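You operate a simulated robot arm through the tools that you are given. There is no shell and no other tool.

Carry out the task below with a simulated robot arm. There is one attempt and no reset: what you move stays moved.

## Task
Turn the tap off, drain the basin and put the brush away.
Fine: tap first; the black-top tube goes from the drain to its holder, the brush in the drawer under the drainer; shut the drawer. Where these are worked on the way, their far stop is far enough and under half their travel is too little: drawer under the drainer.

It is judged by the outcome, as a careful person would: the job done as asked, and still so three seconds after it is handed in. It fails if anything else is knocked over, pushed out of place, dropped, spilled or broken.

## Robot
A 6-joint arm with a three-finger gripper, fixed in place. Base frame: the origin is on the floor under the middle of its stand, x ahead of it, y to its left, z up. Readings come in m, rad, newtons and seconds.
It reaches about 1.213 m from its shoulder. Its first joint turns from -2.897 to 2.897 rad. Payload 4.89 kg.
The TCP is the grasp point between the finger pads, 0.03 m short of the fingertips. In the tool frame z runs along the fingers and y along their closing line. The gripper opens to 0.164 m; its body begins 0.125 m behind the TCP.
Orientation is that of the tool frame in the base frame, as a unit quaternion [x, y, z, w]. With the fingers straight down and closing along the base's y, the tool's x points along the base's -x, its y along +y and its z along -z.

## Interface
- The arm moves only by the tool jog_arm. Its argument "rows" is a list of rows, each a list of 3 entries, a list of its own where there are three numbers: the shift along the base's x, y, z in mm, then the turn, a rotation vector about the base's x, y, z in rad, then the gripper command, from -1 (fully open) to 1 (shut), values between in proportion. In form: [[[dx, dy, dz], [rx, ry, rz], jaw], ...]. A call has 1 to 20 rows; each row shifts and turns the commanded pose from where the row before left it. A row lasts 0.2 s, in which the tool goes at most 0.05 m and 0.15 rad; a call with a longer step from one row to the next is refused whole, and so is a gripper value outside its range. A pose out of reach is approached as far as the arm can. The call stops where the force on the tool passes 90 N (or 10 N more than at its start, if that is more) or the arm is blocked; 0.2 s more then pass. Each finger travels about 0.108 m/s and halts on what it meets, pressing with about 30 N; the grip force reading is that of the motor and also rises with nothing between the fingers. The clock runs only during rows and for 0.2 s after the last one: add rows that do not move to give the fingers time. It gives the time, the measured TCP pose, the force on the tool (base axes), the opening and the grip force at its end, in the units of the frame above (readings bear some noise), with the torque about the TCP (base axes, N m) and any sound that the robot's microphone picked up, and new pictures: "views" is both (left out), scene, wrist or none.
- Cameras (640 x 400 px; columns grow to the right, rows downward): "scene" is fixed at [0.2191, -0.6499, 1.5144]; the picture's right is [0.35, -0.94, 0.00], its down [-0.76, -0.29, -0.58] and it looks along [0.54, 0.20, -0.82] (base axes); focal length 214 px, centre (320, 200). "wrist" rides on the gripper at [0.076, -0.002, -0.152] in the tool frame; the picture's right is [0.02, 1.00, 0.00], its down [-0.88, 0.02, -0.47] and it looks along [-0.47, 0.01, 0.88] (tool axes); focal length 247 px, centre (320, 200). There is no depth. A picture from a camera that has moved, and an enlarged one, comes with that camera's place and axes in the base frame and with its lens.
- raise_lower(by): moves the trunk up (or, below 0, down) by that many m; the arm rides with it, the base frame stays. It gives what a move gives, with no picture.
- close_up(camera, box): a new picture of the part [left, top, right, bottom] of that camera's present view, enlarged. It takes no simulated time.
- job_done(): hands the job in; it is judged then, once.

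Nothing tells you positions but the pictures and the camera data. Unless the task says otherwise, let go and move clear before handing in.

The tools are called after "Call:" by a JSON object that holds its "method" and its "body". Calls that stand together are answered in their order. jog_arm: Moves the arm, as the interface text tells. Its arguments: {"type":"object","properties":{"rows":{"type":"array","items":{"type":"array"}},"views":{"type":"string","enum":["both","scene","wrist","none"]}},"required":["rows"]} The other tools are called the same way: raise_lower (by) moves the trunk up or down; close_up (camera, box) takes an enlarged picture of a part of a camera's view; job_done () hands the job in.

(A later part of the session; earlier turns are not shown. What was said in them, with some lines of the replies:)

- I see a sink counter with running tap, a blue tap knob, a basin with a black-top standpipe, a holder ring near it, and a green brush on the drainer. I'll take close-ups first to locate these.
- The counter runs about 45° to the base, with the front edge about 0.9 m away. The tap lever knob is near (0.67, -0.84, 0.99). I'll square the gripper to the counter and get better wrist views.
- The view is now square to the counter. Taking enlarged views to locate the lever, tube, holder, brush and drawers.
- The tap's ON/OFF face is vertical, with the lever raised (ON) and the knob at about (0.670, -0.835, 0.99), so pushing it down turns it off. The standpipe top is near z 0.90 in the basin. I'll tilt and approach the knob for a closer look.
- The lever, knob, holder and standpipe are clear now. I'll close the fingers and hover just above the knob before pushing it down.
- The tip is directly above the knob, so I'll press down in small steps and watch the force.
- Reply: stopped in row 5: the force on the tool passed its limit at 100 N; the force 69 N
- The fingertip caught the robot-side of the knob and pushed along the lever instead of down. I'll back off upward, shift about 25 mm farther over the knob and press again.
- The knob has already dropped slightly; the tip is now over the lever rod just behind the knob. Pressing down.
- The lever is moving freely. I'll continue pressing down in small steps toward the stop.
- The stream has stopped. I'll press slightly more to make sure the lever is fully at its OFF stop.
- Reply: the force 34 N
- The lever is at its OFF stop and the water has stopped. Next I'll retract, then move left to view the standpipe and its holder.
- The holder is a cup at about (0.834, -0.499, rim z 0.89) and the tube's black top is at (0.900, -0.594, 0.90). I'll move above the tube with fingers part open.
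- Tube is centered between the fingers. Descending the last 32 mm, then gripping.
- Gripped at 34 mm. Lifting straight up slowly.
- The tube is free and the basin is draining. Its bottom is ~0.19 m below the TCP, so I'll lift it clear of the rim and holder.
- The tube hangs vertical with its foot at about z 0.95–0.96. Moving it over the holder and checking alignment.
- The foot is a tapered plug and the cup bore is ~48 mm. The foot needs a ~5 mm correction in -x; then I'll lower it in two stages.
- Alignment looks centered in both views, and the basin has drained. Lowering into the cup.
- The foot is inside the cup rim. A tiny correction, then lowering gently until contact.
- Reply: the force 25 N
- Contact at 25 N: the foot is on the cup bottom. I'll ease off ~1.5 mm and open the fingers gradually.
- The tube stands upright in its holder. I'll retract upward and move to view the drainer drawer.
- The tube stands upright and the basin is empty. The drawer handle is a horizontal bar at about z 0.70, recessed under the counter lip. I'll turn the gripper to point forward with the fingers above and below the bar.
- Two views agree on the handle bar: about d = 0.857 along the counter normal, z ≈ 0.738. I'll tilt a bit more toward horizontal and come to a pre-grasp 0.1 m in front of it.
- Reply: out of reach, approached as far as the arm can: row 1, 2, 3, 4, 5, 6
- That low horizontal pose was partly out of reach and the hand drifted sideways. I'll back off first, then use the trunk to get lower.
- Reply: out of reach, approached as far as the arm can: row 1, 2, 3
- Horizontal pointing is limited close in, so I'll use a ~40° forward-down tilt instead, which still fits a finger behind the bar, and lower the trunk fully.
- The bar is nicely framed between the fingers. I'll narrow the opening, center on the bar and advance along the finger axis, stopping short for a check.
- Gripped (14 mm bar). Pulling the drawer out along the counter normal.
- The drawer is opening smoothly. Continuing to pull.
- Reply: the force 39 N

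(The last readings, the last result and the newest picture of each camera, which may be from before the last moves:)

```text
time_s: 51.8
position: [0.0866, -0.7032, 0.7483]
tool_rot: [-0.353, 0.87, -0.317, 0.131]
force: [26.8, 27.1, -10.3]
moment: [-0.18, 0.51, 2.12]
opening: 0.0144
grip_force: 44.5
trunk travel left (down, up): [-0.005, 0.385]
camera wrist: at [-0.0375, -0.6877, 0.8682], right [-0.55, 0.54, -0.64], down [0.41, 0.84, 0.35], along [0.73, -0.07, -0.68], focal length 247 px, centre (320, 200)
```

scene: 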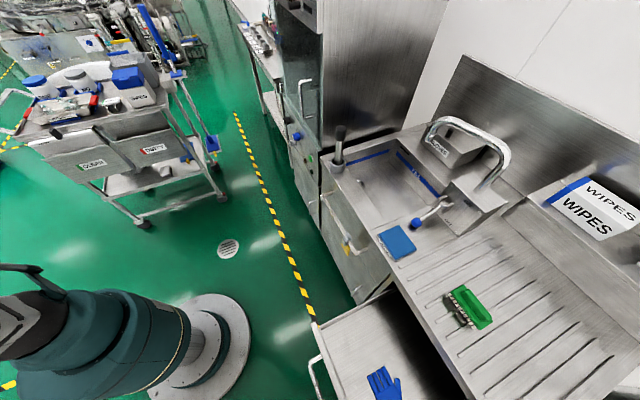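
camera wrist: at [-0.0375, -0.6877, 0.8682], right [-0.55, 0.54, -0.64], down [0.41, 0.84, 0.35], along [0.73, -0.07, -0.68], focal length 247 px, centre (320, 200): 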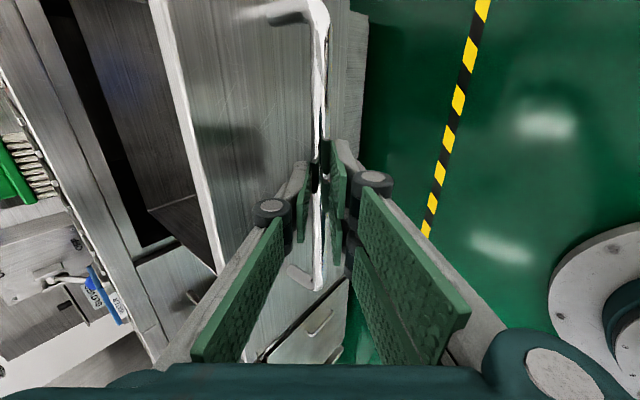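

Call:
{"method": "jog_arm", "body": {"rows": [[[-12, 16, 0], [0, 0, 0], 1], [[-14, 14, 0], [0, 0, 0], 1], [[-14, 14, 0], [0, 0, 0], 1], [[0, 0, 0], [0, 0, 0], 1]], "views": "both"}}

```text
time_s: 52.8
position: [0.0438, -0.6601, 0.7499]
tool_rot: [-0.353, 0.87, -0.317, 0.131]
force: [0.3, 0.4, 0.6]
moment: [0.0, 0.03, -0.01]
opening: 0.0
grip_force: 45.3
trunk travel left (down, up): [-0.005, 0.385]
camera wrist: at [-0.0788, -0.645, 0.8677], right [-0.55, 0.54, -0.64], down [0.41, 0.84, 0.35], along [0.73, -0.07, -0.68], focal length 247 px, centre (320, 200)
```

scene: 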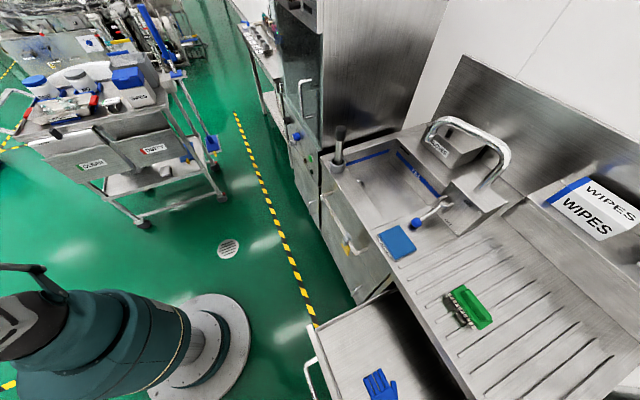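
wrist: 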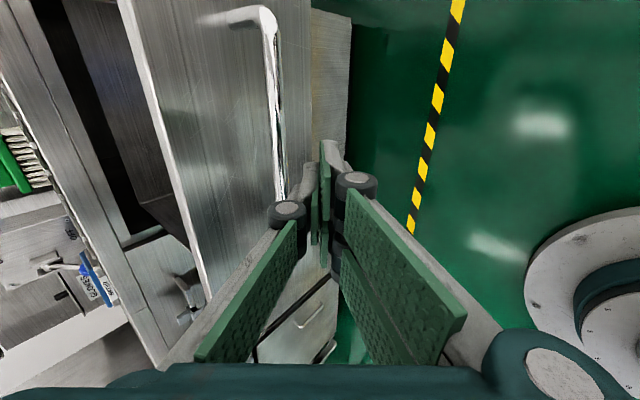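

The drawer reached its stop and the fingers slipped off the bar, so it is fully open, with blue gloves inside. I'll rise clear, straighten the gripper to vertical and look into the drawer.

Call:
{"method": "jog_arm", "body": {"rows": [[[-10, 10, 25], [0, 0, 0], 1], [[0, 0, 45], [0, 0, 0], 1], [[0, 0, 45], [0, 0, 0], 1], [[0, 0, 45], [0, 0, 0], 1], [[0, 0, 40], [0, 0, 0], 0.5], [[24, -24, 30], [0.099, 0.099, 0], 0], [[28, -28, 28], [0.099, 0.099, 0], 0], [[28, -28, 28], [0.099, 0.099, 0], 0], [[28, -28, 28], [0.099, 0.099, 0], 0], [[28, -28, 28], [0.099, 0.099, 0], 0], [[0, 0, 0], [0, 0, 0], 0]], "views": "both"}}

```text
time_s: 55.1
position: [0.1725, -0.7886, 1.0925]
tool_rot: [-0.377, 0.926, -0.001, -0.003]
force: [-1.2, 0.4, 0.5]
moment: [-0.03, -0.13, -0.01]
opening: 0.0819
grip_force: 0.2
trunk travel left (down, up): [-0.005, 0.385]
camera wrist: at [0.1189, -0.8437, 1.247], right [-0.71, 0.7, 0.0], down [0.62, 0.63, 0.47], along [0.33, 0.33, -0.88], focal length 247 px, centre (320, 200)
```

scene: 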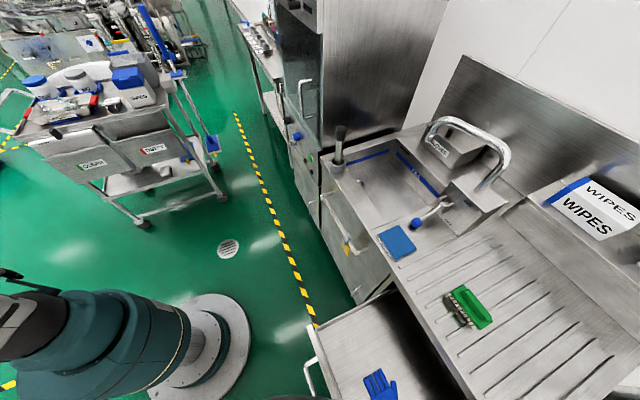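
wrist: 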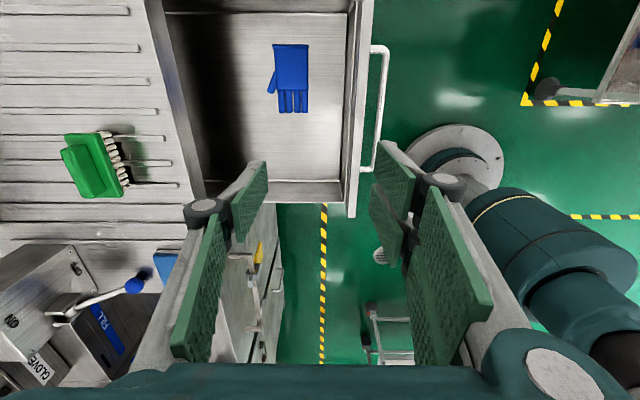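

I can see into the drawer: gloves lie on its right half, leaving free space on the left (l about -0.34). I'll raise the trunk back and go over the brush.

Call:
{"method": "raise_lower", "body": {"by": 0.12}}

Call:
{"method": "close_up", "body": {"camera": "wrist", "box": [0, 60, 400, 260]}}

```text
time_s: 56.6
position: [0.1716, -0.7885, 1.2129]
tool_rot: [-0.376, 0.926, -0.002, -0.003]
force: [0.3, 0.2, -0.2]
moment: [0.01, 0.01, 0.0]
opening: 0.082
grip_force: 0.1
trunk travel left (down, up): [-0.125, 0.265]
```

```text
1.60 times, centred on (200, 160) of wrist
camera zoom: at [0.1188, -0.8435, 1.3665], right [-0.71, 0.7, 0.0], down [0.62, 0.63, 0.47], along [0.33, 0.33, -0.88], focal length 395 px, centre (512, 264)
```

zoom: 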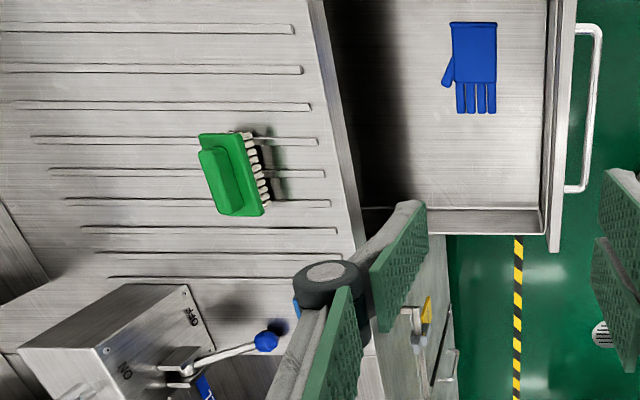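

Call:
{"method": "jog_arm", "body": {"rows": [[[31, -22.6, -10], [0, 0, 0], -0.1], [[31, -22.6, -10], [0, 0, 0], -0.1], [[31, -22.6, -15], [0, 0, 0], -0.1], [[31, -22.6, -20], [0, 0, 0], -0.1], [[31, -22.6, -20], [0, 0, 0], -0.1], [[31, -22.6, -22], [0, 0, 0], -0.1], [[31, -22.6, -22], [0, 0, 0], -0.1], [[31, -22.6, -22], [0, 0, 0], -0.1], [[30.8, -22.8, -22], [0, 0, 0], -0.1], [[0, 0, 0], [0, 0, 0], -0.1]], "views": "both"}}

```text
time_s: 58.9
position: [0.4532, -0.9924, 1.0483]
tool_rot: [-0.376, 0.926, -0.001, -0.002]
force: [-0.6, -0.2, -0.8]
moment: [0.04, 0.08, -0.02]
opening: 0.0902
grip_force: 0.0
trunk travel left (down, up): [-0.125, 0.265]
camera wrist: at [0.3992, -1.0465, 1.2019], right [-0.71, 0.7, 0.0], down [0.62, 0.63, 0.47], along [0.33, 0.33, -0.88], focal length 247 px, centre (320, 200)
```

scene: 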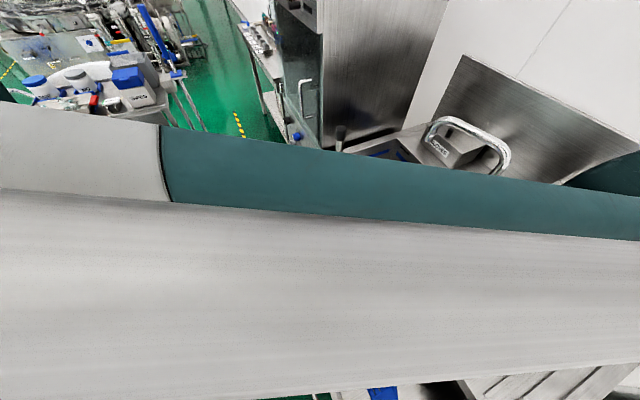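
wrist: 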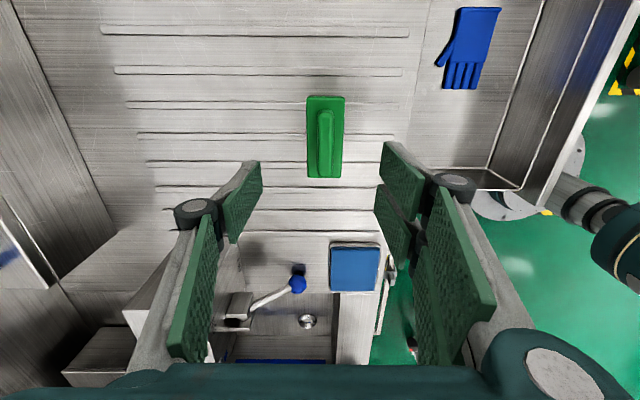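

The brush is aligned and centered under the gripper. Descending in two stages.

Call:
{"method": "jog_arm", "body": {"rows": [[[-3.2, 4.6, -20], [0, 0, 0], -0.1], [[0, 0, -30], [0, 0, 0], -0.1], [[0, 0, -30], [0, 0, 0], -0.1], [[0, 0, -20], [0, 0, 0], -0.1], [[0, 0, 0], [0, 0, 0], -0.1]], "views": "wrist"}}

```text
time_s: 60.0
position: [0.4477, -0.9871, 0.9484]
tool_rot: [-0.376, 0.926, -0.002, -0.003]
force: [0.3, 0.0, -0.3]
moment: [0.03, 0.06, -0.02]
opening: 0.0902
grip_force: 0.1
trunk travel left (down, up): [-0.125, 0.265]
camera wrist: at [0.3948, -1.0414, 1.1027], right [-0.71, 0.7, 0.0], down [0.62, 0.63, 0.47], along [0.33, 0.33, -0.88], focal length 247 px, centre (320, 200)
```

wrist: 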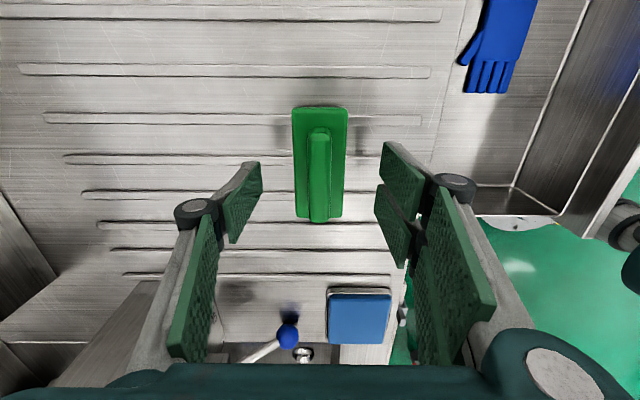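

Call:
{"method": "jog_arm", "body": {"rows": [[[0, 0, -18], [0, 0, 0], -0.1], [[0, 0, -16], [0, 0, 0], -0.1], [[0, 0, -12], [0, 0, 0], -0.1], [[0, 0, 0], [0, 0, 0], 0.2], [[0, 0, 0], [0, 0, 0], 0.6], [[0, 0, 0], [0, 0, 0], 1], [[0, 0, 0], [0, 0, 0], 1], [[0, 0, 0], [0, 0, 0], 1]], "views": "wrist"}}

```text
time_s: 61.9
position: [0.4488, -0.9877, 0.9038]
tool_rot: [-0.376, 0.927, -0.002, -0.003]
force: [0.9, -0.1, 0.0]
moment: [-0.01, -0.01, 0.01]
opening: 0.0434
grip_force: 30.1
trunk travel left (down, up): [-0.125, 0.265]
camera wrist: at [0.3955, -1.0421, 1.0581], right [-0.71, 0.7, 0.0], down [0.62, 0.63, 0.47], along [0.33, 0.33, -0.88], focal length 247 px, centre (320, 200)
```

wrist: 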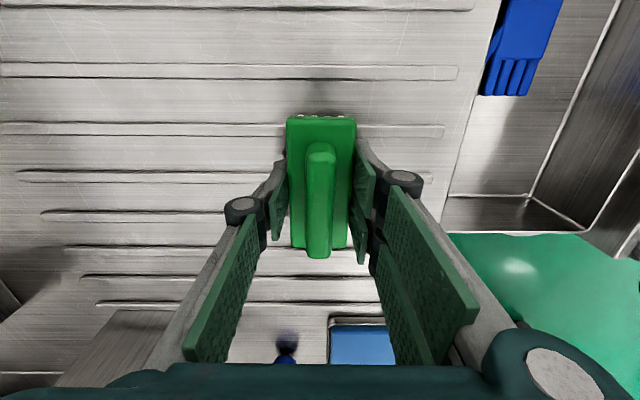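

Brush plate gripped at 43 mm. Lifting.

Call:
{"method": "jog_arm", "body": {"rows": [[[0, 0, 10], [0, 0, 0], 1], [[0, 0, 20], [0, 0, 0], 1], [[0, 0, 30], [0, 0, 0], 1], [[0, 0, 30], [0, 0, 0], 1], [[0, 0, 20], [0, 0, 0], 1], [[0, 0, 0], [0, 0, 0], 1]], "views": "wrist"}}

```text
time_s: 63.2
position: [0.4481, -0.9885, 1.0149]
tool_rot: [-0.376, 0.927, 0.0, -0.003]
force: [-0.4, -0.3, -0.4]
moment: [-0.05, -0.01, -0.04]
opening: 0.0433
grip_force: 30.1
trunk travel left (down, up): [-0.125, 0.265]
camera wrist: at [0.395, -1.0434, 1.1693], right [-0.71, 0.7, 0.0], down [0.62, 0.63, 0.47], along [0.33, 0.33, -0.88], focal length 247 px, centre (320, 200)
```

wrist: 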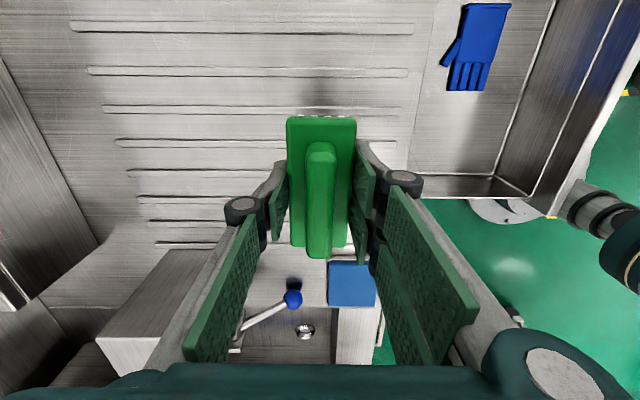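

Brush is held securely. Carrying it over the free left part of the drawer.

Call:
{"method": "jog_arm", "body": {"rows": [[[-15, 21, 0], [0, 0, 0], 1], [[-25, 35, 0], [0, 0, 0], 1], [[-25, 35.5, 0], [0, 0, 0], 1], [[-25, 35.5, 0], [0, 0, 0], 1], [[-25, 35.5, 0], [0, 0, 0], 1], [[-25, 35.5, 0], [0, 0, 0], 1], [[-18, 26, 0], [0, 0, 0], 1], [[0, 0, 0], [0, 0, 0], 1]], "views": "both"}}

```text
time_s: 65.0
position: [0.2902, -0.764, 1.0145]
tool_rot: [-0.376, 0.927, 0.0, -0.002]
force: [0.7, -0.2, 0.2]
moment: [-0.04, -0.04, -0.02]
opening: 0.0434
grip_force: 29.4
trunk travel left (down, up): [-0.125, 0.265]
camera wrist: at [0.2369, -0.8177, 1.1683], right [-0.71, 0.7, 0.0], down [0.62, 0.63, 0.47], along [0.33, 0.33, -0.88], focal length 247 px, centre (320, 200)
```

scene: 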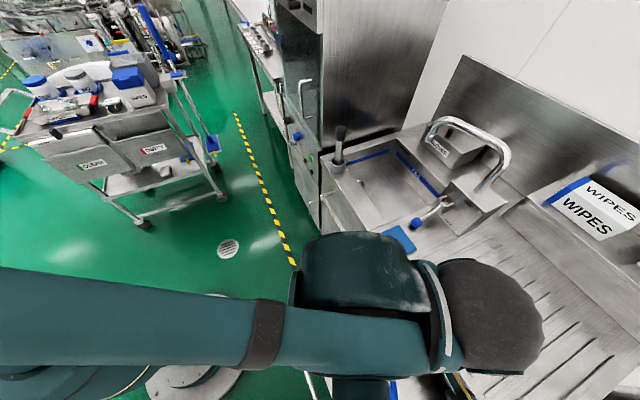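
wrist: 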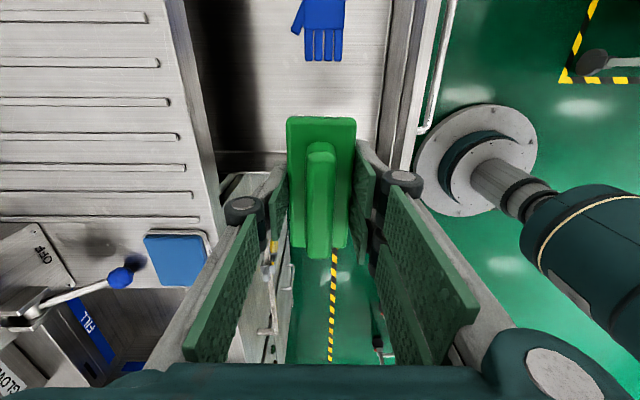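

The brush lines up with the free area. I'll lower with the trunk first, then jog down into the drawer.

Call:
{"method": "raise_lower", "body": {"by": -0.12}}

Call:
{"method": "jog_arm", "body": {"rows": [[[0, 0, -25], [0, 0, 0], 1], [[0, 0, -25], [0, 0, 0], 1], [[0, 0, -25], [0, 0, 0], 1], [[0, 0, 0], [0, 0, 0], 1]], "views": "both"}}

```text
time_s: 66.5
position: [0.2905, -0.7642, 0.8944]
tool_rot: [-0.376, 0.927, -0.001, -0.002]
force: [0.3, 0.0, -1.1]
moment: [0.02, 0.04, 0.0]
opening: 0.0435
grip_force: 30.4
trunk travel left (down, up): [-0.005, 0.385]
```

```text
time_s: 67.5
position: [0.29, -0.763, 0.8201]
tool_rot: [-0.376, 0.927, -0.001, -0.003]
force: [-1.2, -0.2, -0.8]
moment: [-0.03, -0.02, 0.01]
opening: 0.0432
grip_force: 30.2
trunk travel left (down, up): [-0.005, 0.385]
camera wrist: at [0.2364, -0.8178, 0.9746], right [-0.71, 0.7, 0.0], down [0.62, 0.63, 0.47], along [0.33, 0.33, -0.88], focal length 247 px, centre (320, 200)
```

scene: 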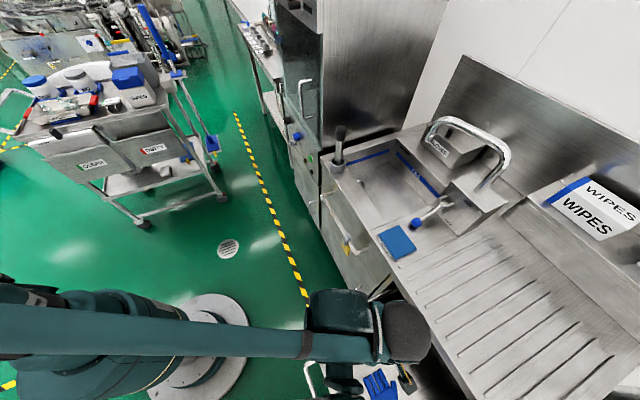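
wrist: 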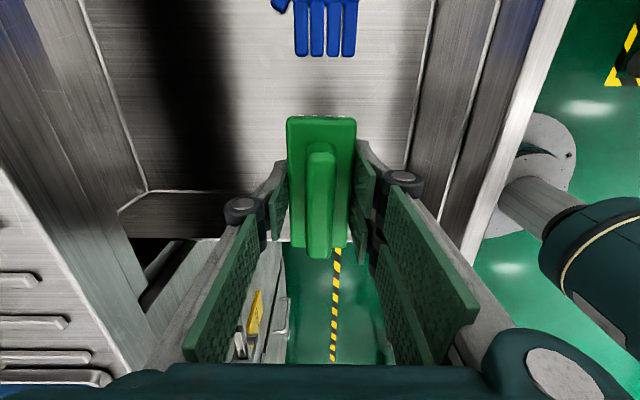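

Call:
{"method": "jog_arm", "body": {"rows": [[[0, 0, -25], [0, 0, 0], 1], [[0, 0, -25], [0, 0, 0], 1], [[0, 0, -25], [0, 0, 0], 1], [[0, 0, -20], [0, 0, 0], 1], [[0, 0, 0], [0, 0, 0], 1]], "views": "both"}}

```text
time_s: 68.8
position: [0.2907, -0.7643, 0.7247]
tool_rot: [-0.376, 0.926, -0.001, -0.002]
force: [0.1, 0.3, 0.1]
moment: [-0.06, -0.05, 0.02]
opening: 0.0434
grip_force: 30.0
trunk travel left (down, up): [-0.005, 0.385]
camera wrist: at [0.2368, -0.8192, 0.8786], right [-0.71, 0.7, 0.0], down [0.62, 0.63, 0.47], along [0.33, 0.33, -0.88], focal length 247 px, centre (320, 200)
```

scene: 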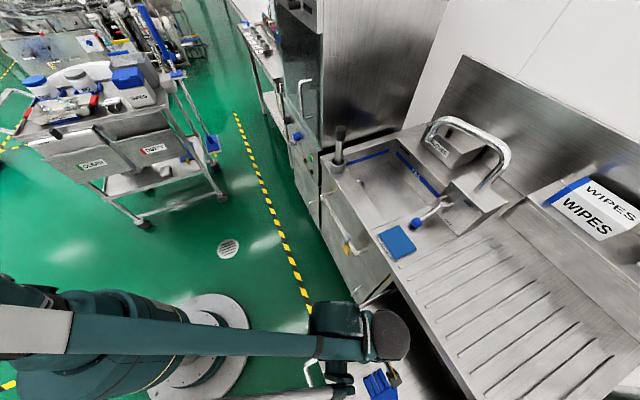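
wrist: 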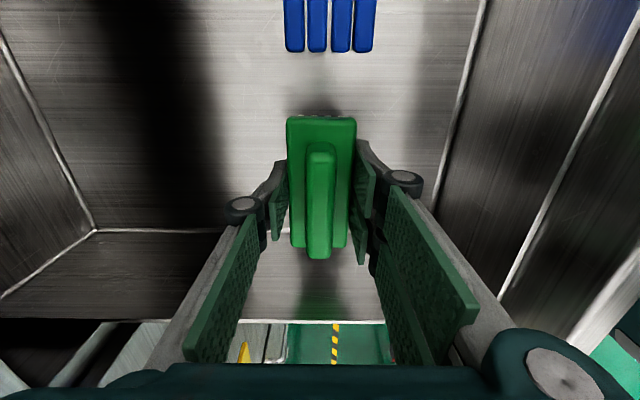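

Call:
{"method": "jog_arm", "body": {"rows": [[[0, 0, -12], [0, 0, 0], 1], [[0, 0, -8], [0, 0, 0], 1], [[0, 0, -4], [0, 0, 0], 1], [[0, 0, -3], [0, 0, 0], 1], [[0, 0, 0], [0, 0, 0], 1]], "views": "wrist"}}

```text
time_s: 70.0
position: [0.2912, -0.7642, 0.6973]
tool_rot: [-0.376, 0.927, -0.001, -0.002]
force: [0.8, 0.1, -0.2]
moment: [-0.04, 0.01, 0.0]
opening: 0.0432
grip_force: 30.4
trunk travel left (down, up): [-0.005, 0.385]
camera wrist: at [0.2379, -0.8185, 0.8512], right [-0.71, 0.7, 0.0], down [0.62, 0.63, 0.47], along [0.33, 0.33, -0.88], focal length 247 px, centre (320, 200)
```

wrist: 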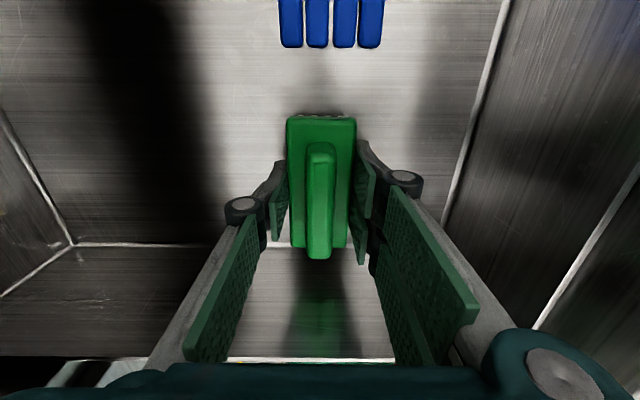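

Call:
{"method": "jog_arm", "body": {"rows": [[[0, 0, -3], [0, 0, 0], 1], [[0, 0, -3], [0, 0, 0], 1], [[0, 0, -3], [0, 0, 0], 1]], "views": "none"}}

```text
time_s: 70.8
position: [0.2906, -0.7645, 0.6881]
tool_rot: [-0.376, 0.926, -0.001, -0.003]
force: [0.4, 0.6, -0.4]
moment: [-0.02, 0.02, 0.02]
opening: 0.0436
grip_force: 30.5
trunk travel left (down, up): [-0.005, 0.385]
```

Call:
{"method": "jog_arm", "body": {"rows": [[[0, 0, -2], [0, 0, 0], 1], [[0, 0, -2], [0, 0, 0], 1], [[0, 0, -2], [0, 0, 0], 1]], "views": "wrist"}}

```text
time_s: 71.5
position: [0.2902, -0.7636, 0.6819]
tool_rot: [-0.376, 0.927, -0.001, -0.002]
force: [2.9, -3.3, 28.5]
moment: [-0.06, -0.02, -0.03]
opening: 0.0435
grip_force: 30.1
trunk travel left (down, up): [-0.005, 0.385]
camera wrist: at [0.2372, -0.8177, 0.8371], right [-0.71, 0.7, 0.0], down [0.62, 0.63, 0.47], along [0.33, 0.33, -0.88], focal length 247 px, centre (320, 200)
```

wrist: 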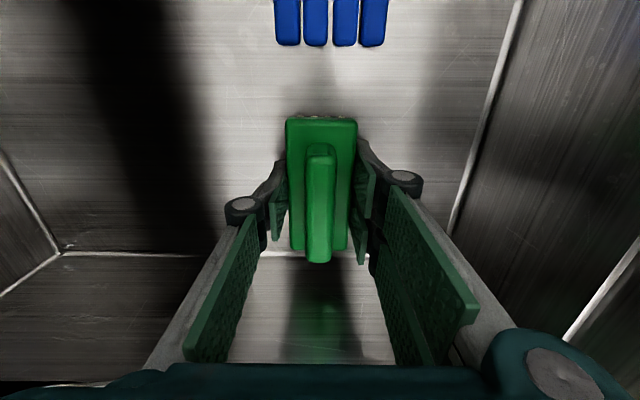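

Contact with the drawer floor. Easing off slightly and releasing the brush.

Call:
{"method": "jog_arm", "body": {"rows": [[[0, 0, 1.5], [0, 0, 0], 1], [[0, 0, 0], [0, 0, 0], 0.4], [[0, 0, 0], [0, 0, 0], 0.2], [[0, 0, 0], [0, 0, 0], 0], [[0, 0, 0], [0, 0, 0], 0]], "views": "wrist"}}

```text
time_s: 72.8
position: [0.2907, -0.7632, 0.6827]
tool_rot: [-0.376, 0.926, -0.001, -0.002]
force: [0.0, -0.4, -0.1]
moment: [0.02, 0.03, -0.04]
opening: 0.0818
grip_force: 0.2
trunk travel left (down, up): [-0.005, 0.385]
camera wrist: at [0.2374, -0.818, 0.8375], right [-0.71, 0.7, 0.0], down [0.62, 0.63, 0.47], along [0.33, 0.33, -0.88], focal length 247 px, centre (320, 200)
```

wrist: 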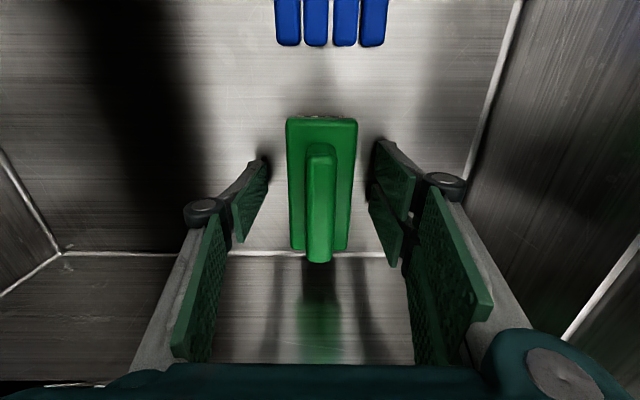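

The brush is released in the drawer. Rising straight out and then checking the drawer from above.

Call:
{"method": "jog_arm", "body": {"rows": [[[0, 0, 20], [0, 0, 0], 0], [[0, 0, 40], [0, 0, 0], 0], [[0, 0, 40], [0, 0, 0], 0], [[0, 0, 40], [0, 0, 0], 0], [[0, 0, 40], [0, 0, 0], 0], [[0, 0, 45], [0, 0, 0], 0], [[0, 0, 45], [0, 0, 0], 0], [[-30, 0, 45], [0, 0, 0], 0], [[-35, 5, 20], [0, 0, 0], 0], [[0, 0, 0], [0, 0, 0], 0]], "views": "both"}}

```text
refused: row 8 steps farther than a row can; nothing moved
```

Call:
{"method": "jog_arm", "body": {"rows": [[[0, 0, 20], [0, 0, 0], 0], [[0, 0, 40], [0, 0, 0], 0], [[0, 0, 40], [0, 0, 0], 0], [[0, 0, 40], [0, 0, 0], 0], [[0, 0, 40], [0, 0, 0], 0], [[0, 0, 45], [0, 0, 0], 0], [[0, 0, 45], [0, 0, 0], 0], [[-30, 0, 35], [0, 0, 0], 0], [[-35, 5, 20], [0, 0, 0], 0], [[0, 0, 0], [0, 0, 0], 0]], "views": "both"}}

```text
time_s: 75.0
position: [0.2247, -0.7604, 1.0106]
tool_rot: [-0.376, 0.926, -0.001, -0.002]
force: [0.7, -1.0, -0.7]
moment: [0.06, 0.06, 0.01]
opening: 0.0819
grip_force: 0.1
trunk travel left (down, up): [-0.005, 0.385]
camera wrist: at [0.1715, -0.8149, 1.164], right [-0.71, 0.7, 0.0], down [0.62, 0.63, 0.47], along [0.33, 0.33, -0.88], focal length 247 px, centre (320, 200)
```

scene: 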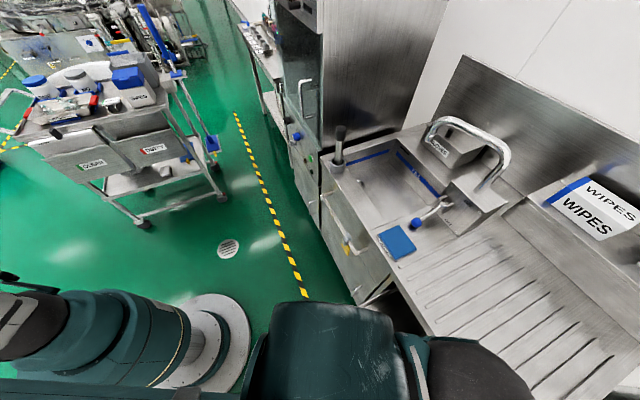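
wrist: 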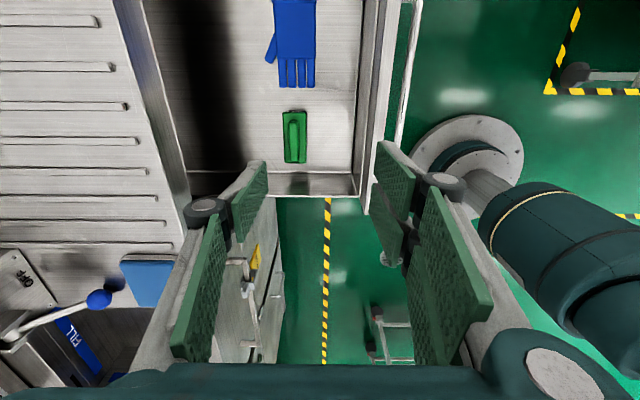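

The brush lies flat in the drawer beside the gloves. Now I'll go in front of the handle with closed fingers to push the drawer shut.

Call:
{"method": "jog_arm", "body": {"rows": [[[-33, 20.3, 0], [-0.0589, -0.0589, 0], 0.5], [[-33, 20.3, 0], [-0.0589, -0.0589, 0], 1], [[-33, 20.3, 0], [-0.0589, -0.0589, 0], 1], [[-33, 20.3, 0], [-0.0589, -0.0589, 0], 1], [[-33, 20.3, 0], [-0.0589, -0.0589, 0], 1], [[-33, 20.3, 0], [-0.0589, -0.0589, 0], 1], [[0, 0, -40], [0, 0, 0], 1], [[0, 0, -40], [0, 0, 0], 1], [[0, 0, -40], [0, 0, 0], 1], [[0, 0, -40], [0, 0, 0], 1], [[0, 0, 0], [0, 0, 0], 1]], "views": "both"}}

```text
time_s: 77.3
position: [0.0262, -0.6374, 0.8489]
tool_rot: [-0.364, 0.898, -0.229, 0.093]
force: [0.0, -0.3, 0.0]
moment: [-0.04, 0.05, -0.03]
opening: 0.0002
grip_force: 30.3
trunk travel left (down, up): [-0.005, 0.385]
camera wrist: at [-0.0803, -0.6405, 0.9849], right [-0.63, 0.62, -0.48], down [0.46, 0.79, 0.41], along [0.63, 0.03, -0.78], focal length 247 px, centre (320, 200)
```

scene: 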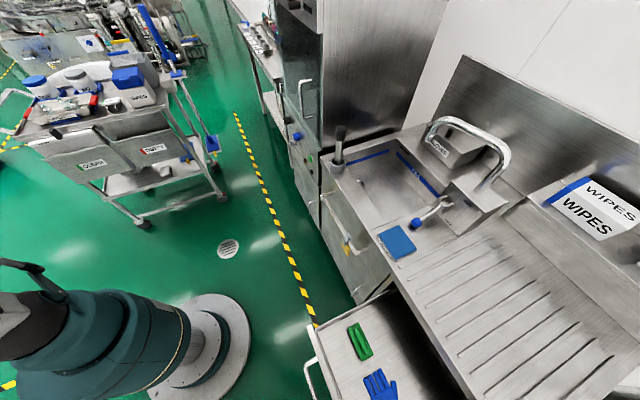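
wrist: 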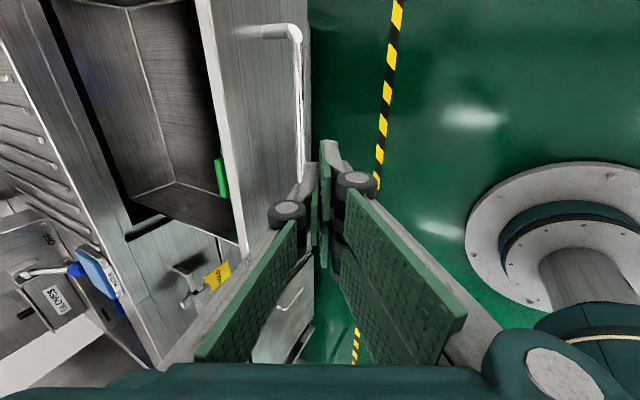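

Call:
{"method": "jog_arm", "body": {"rows": [[[0, 0, -33], [0, 0, 0], 1], [[0, 0, -33], [0, 0, 0], 1], [[0, 0, -33], [0, 0, 0], 1], [[0, 0, 0], [0, 0, 0], 1], [[14, -14, 0], [0, 0, 0], 1], [[14, -14, 0], [0, 0, 0], 1], [[14, -14, 0], [0, 0, 0], 1], [[14, -14, 0], [0, 0, 0], 1], [[14, -14, 0], [0, 0, 0], 1], [[0, 0, 0], [0, 0, 0], 1]], "views": "both"}}

```text
time_s: 79.5
position: [0.0974, -0.7081, 0.751]
tool_rot: [-0.364, 0.898, -0.229, 0.094]
force: [-0.2, -0.3, 0.9]
moment: [-0.01, -0.04, -0.01]
opening: 0.0
grip_force: 29.8
trunk travel left (down, up): [-0.005, 0.385]
camera wrist: at [-0.0075, -0.7108, 0.8862], right [-0.63, 0.62, -0.48], down [0.46, 0.79, 0.41], along [0.63, 0.03, -0.78], focal length 247 px, centre (320, 200)
```

scene: 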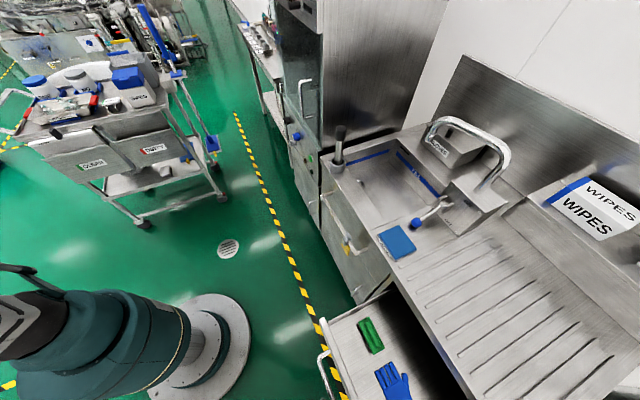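
wrist: 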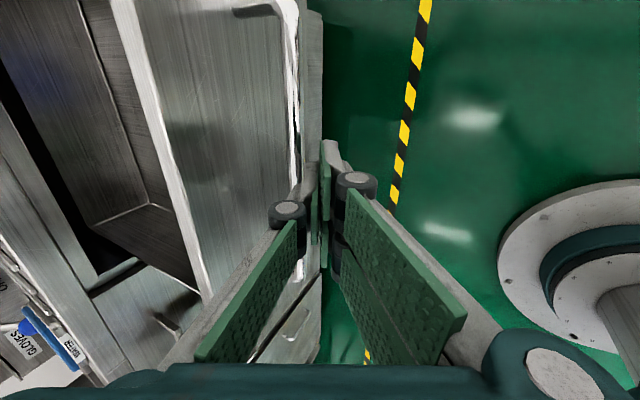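

Contact made and the drawer is moving in. Continuing to push.

Call:
{"method": "jog_arm", "body": {"rows": [[[14, -14, 0], [0, 0, 0], 1], [[14, -14, 0], [0, 0, 0], 1], [[14, -14, 0], [0, 0, 0], 1], [[14, -14, 0], [0, 0, 0], 1], [[14, -14, 0], [0, 0, 0], 1], [[14, -14, 0], [0, 0, 0], 1], [[14, -14, 0], [0, 0, 0], 1], [[0, 0, 0], [0, 0, 0], 1]], "views": "both"}}

```text
time_s: 81.3
position: [0.1968, -0.8045, 0.749]
tool_rot: [-0.364, 0.898, -0.228, 0.093]
force: [-0.1, -0.8, -0.1]
moment: [-0.02, -0.01, -0.02]
opening: 0.0
grip_force: 30.2
trunk travel left (down, up): [-0.005, 0.385]
camera wrist: at [0.0921, -0.8071, 0.885], right [-0.63, 0.62, -0.48], down [0.46, 0.79, 0.41], along [0.63, 0.03, -0.78], focal length 247 px, centre (320, 200)
```

scene: 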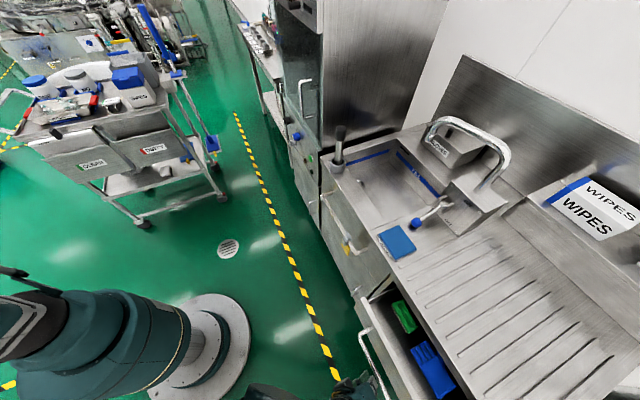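
wrist: 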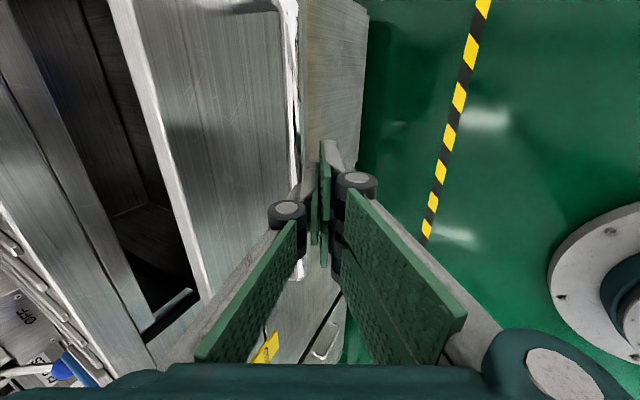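

Call:
{"method": "jog_arm", "body": {"rows": [[[14, -14, 0], [0, 0, 0], 1], [[14, -14, 0], [0, 0, 0], 1], [[14, -14, 0], [0, 0, 0], 1], [[14, -14, 0], [0, 0, 0], 1], [[14, -14, 0], [0, 0, 0], 1], [[0, 0, 0], [0, 0, 0], 1]], "views": "both"}}

```text
time_s: 82.8
position: [0.2665, -0.8755, 0.75]
tool_rot: [-0.364, 0.898, -0.229, 0.094]
force: [0.6, -0.1, 0.0]
moment: [-0.02, -0.02, -0.01]
opening: 0.0
grip_force: 30.3
trunk travel left (down, up): [-0.005, 0.385]
camera wrist: at [0.1607, -0.8783, 0.8852], right [-0.63, 0.62, -0.48], down [0.46, 0.79, 0.41], along [0.63, 0.03, -0.78], focal length 247 px, centre (320, 200)
```

scene: 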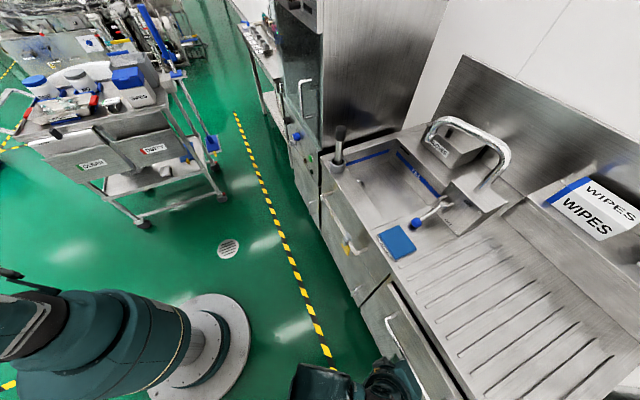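
wrist: 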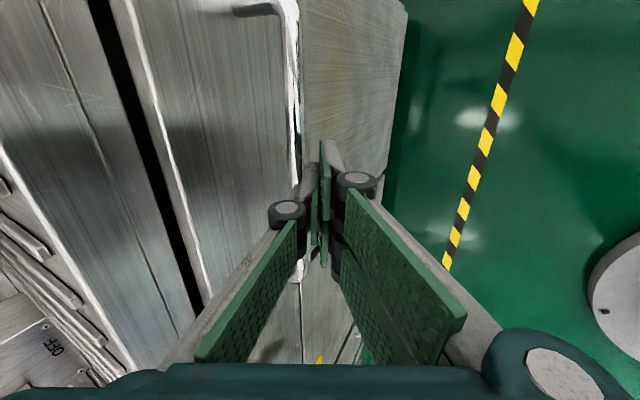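

Nearly shut. Pushing the last ~30 mm in small steps until firm contact.

Call:
{"method": "jog_arm", "body": {"rows": [[[5, -5, 0], [0, 0, 0], 1], [[5, -5, 0], [0, 0, 0], 1], [[5, -5, 0], [0, 0, 0], 1], [[3, -3, 0], [0, 0, 0], 1], [[0, 0, 0], [0, 0, 0], 1]], "views": "wrist"}}

```text
time_s: 84.0
position: [0.2827, -0.8931, 0.7496]
tool_rot: [-0.364, 0.898, -0.228, 0.094]
force: [-0.8, 0.2, 0.2]
moment: [-0.01, 0.0, -0.04]
opening: 0.0002
grip_force: 30.1
trunk travel left (down, up): [-0.005, 0.385]
camera wrist: at [0.178, -0.8965, 0.8857], right [-0.63, 0.62, -0.48], down [0.46, 0.79, 0.41], along [0.63, 0.03, -0.78], focal length 247 px, centre (320, 200)
```

wrist: 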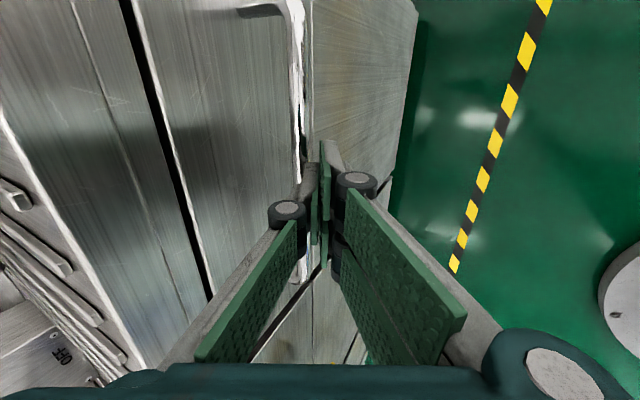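

Call:
{"method": "jog_arm", "body": {"rows": [[[2.5, -2.5, 0], [0, 0, 0], 1], [[2.5, -2.5, 0], [0, 0, 0], 1], [[0, 0, 0], [0, 0, 0], 1]], "views": "none"}}

```text
time_s: 84.8
position: [0.2843, -0.8959, 0.7507]
tool_rot: [-0.363, 0.898, -0.228, 0.094]
force: [-53.8, 64.9, -3.6]
moment: [1.21, 1.01, 1.23]
opening: 0.0
grip_force: 29.9
trunk travel left (down, up): [-0.005, 0.385]
```

Firm stop at ~84 N: the drawer is shut. Backing off gently and looking.

Call:
{"method": "jog_arm", "body": {"rows": [[[-4, 4, 0], [0, 0, 0], 1], [[-14, 14, 0], [0, 0, 0], 1], [[-25, 25, 0], [0, 0, 0], 1], [[-25, 25, 0], [0, 0, 0], 1], [[-25, 25, 10], [0, 0, 0], 1], [[-20, 20, 30], [0, 0, 0], 1], [[-10, 10, 40], [0, 0, 0], 1], [[0, 0, 45], [0, 0, 0], 1], [[0, 0, 45], [0, 0, 0], 1], [[0, 0, 45], [0, 0, 0], 1], [[0, 0, 45], [0, 0, 0], 1], [[0, 0, 0], [0, 0, 0], 1]], "views": "both"}}

Call:
{"method": "close_up", "body": {"camera": "scene", "box": [320, 250, 480, 400]}}

Call:
{"method": "close_up", "body": {"camera": "scene", "box": [310, 100, 530, 240]}}

Call:
{"method": "close_up", "body": {"camera": "wrist", "box": [60, 0, 360, 240]}}

```text
time_s: 87.3
position: [0.1636, -0.7735, 1.0081]
tool_rot: [-0.363, 0.899, -0.228, 0.093]
force: [-0.4, -0.2, -1.0]
moment: [0.06, 0.0, 0.02]
opening: 0.0002
grip_force: 30.2
trunk travel left (down, up): [-0.005, 0.385]
camera wrist: at [0.0589, -0.7757, 1.1434], right [-0.63, 0.62, -0.48], down [0.46, 0.79, 0.41], along [0.63, 0.03, -0.78], focal length 247 px, centre (320, 200)
```

scene: 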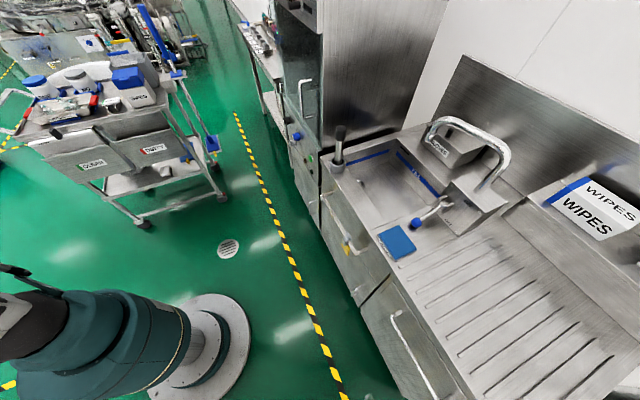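
wrist: 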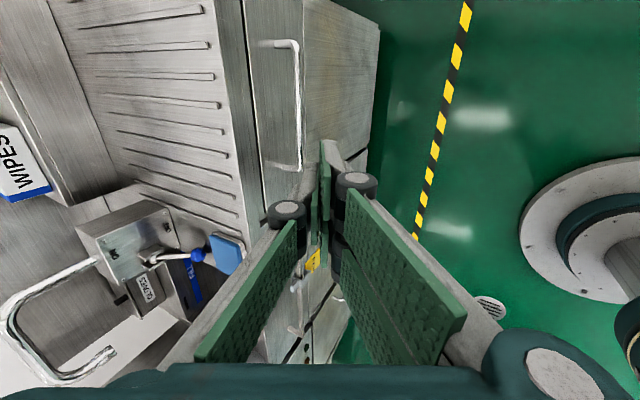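

```text
2.67 times, centred on (400, 325) of scene
camera zoom: at [0.2191, -0.6499, 1.5144], right [0.35, -0.94, 0.0], down [-0.76, -0.29, -0.58], along [0.54, 0.2, -0.82], focal length 572 px, centre (107, -133)
```

zoom: 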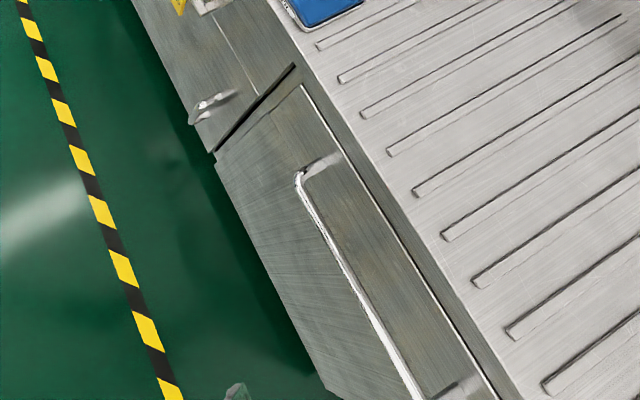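

```text
2.86 times, centred on (420, 170) of scene
camera zoom: at [0.2191, -0.6499, 1.5144], right [0.35, -0.94, 0.0], down [-0.76, -0.29, -0.58], along [0.54, 0.2, -0.82], focal length 613 px, centre (34, 286)
```

zoom: 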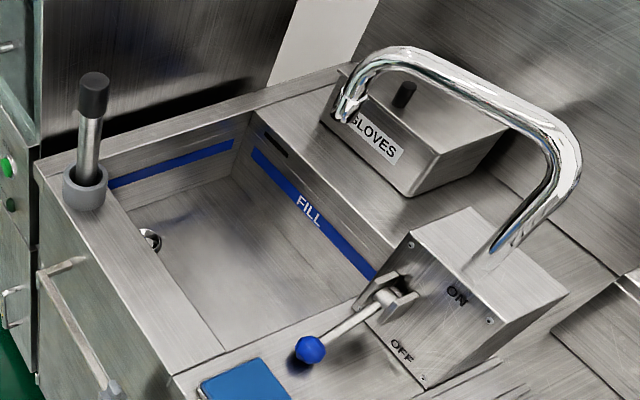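

```text
1.67 times, centred on (210, 120) of wrist
camera zoom: at [0.0589, -0.7757, 1.1434], right [-0.63, 0.62, -0.48], down [0.46, 0.79, 0.41], along [0.63, 0.03, -0.78], focal length 412 px, centre (503, 333)
```

zoom: 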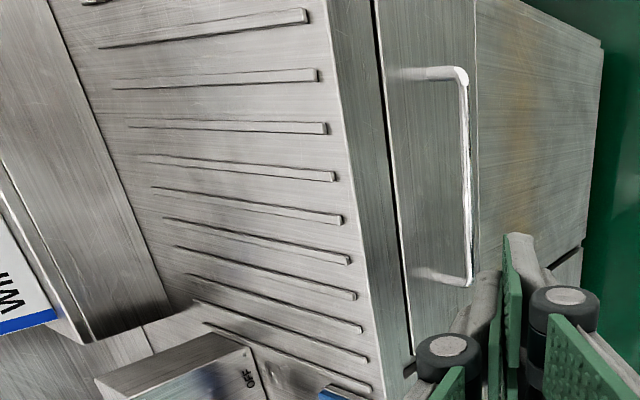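

The tap lever is down at OFF with no flow, the basin is empty, and the black-top tube stands in its holder. The drawer is shut in its original position with the brush inside, and the arm is clear, so I'm handing in.

Call:
{"method": "job_done", "body": {}}

```text
The job is handed in.
```

The job is finished and handed in; no result has come back yet.

- **Tap:** the lever is down at its OFF stop and the water stopped. My first push caught the side of the knob and hit the force limit, so I backed off and pressed again from above.
- **Basin:** I pulled the black-top tube from the drain and stood it upright in its holder. The basin drained fully.
- **Brush:** it sits flat on the drawer floor, beside the blue gloves that were already there.
- **Drawer:** I pulled it about 0.30 m to its far stop, where the fingers slipped off the handle. I then pushed it shut until it stopped firmly, and it lines up with its original position in the pictures.

Nothing else looked moved in the final pictures, and the arm was clear of the counter before I handed in.
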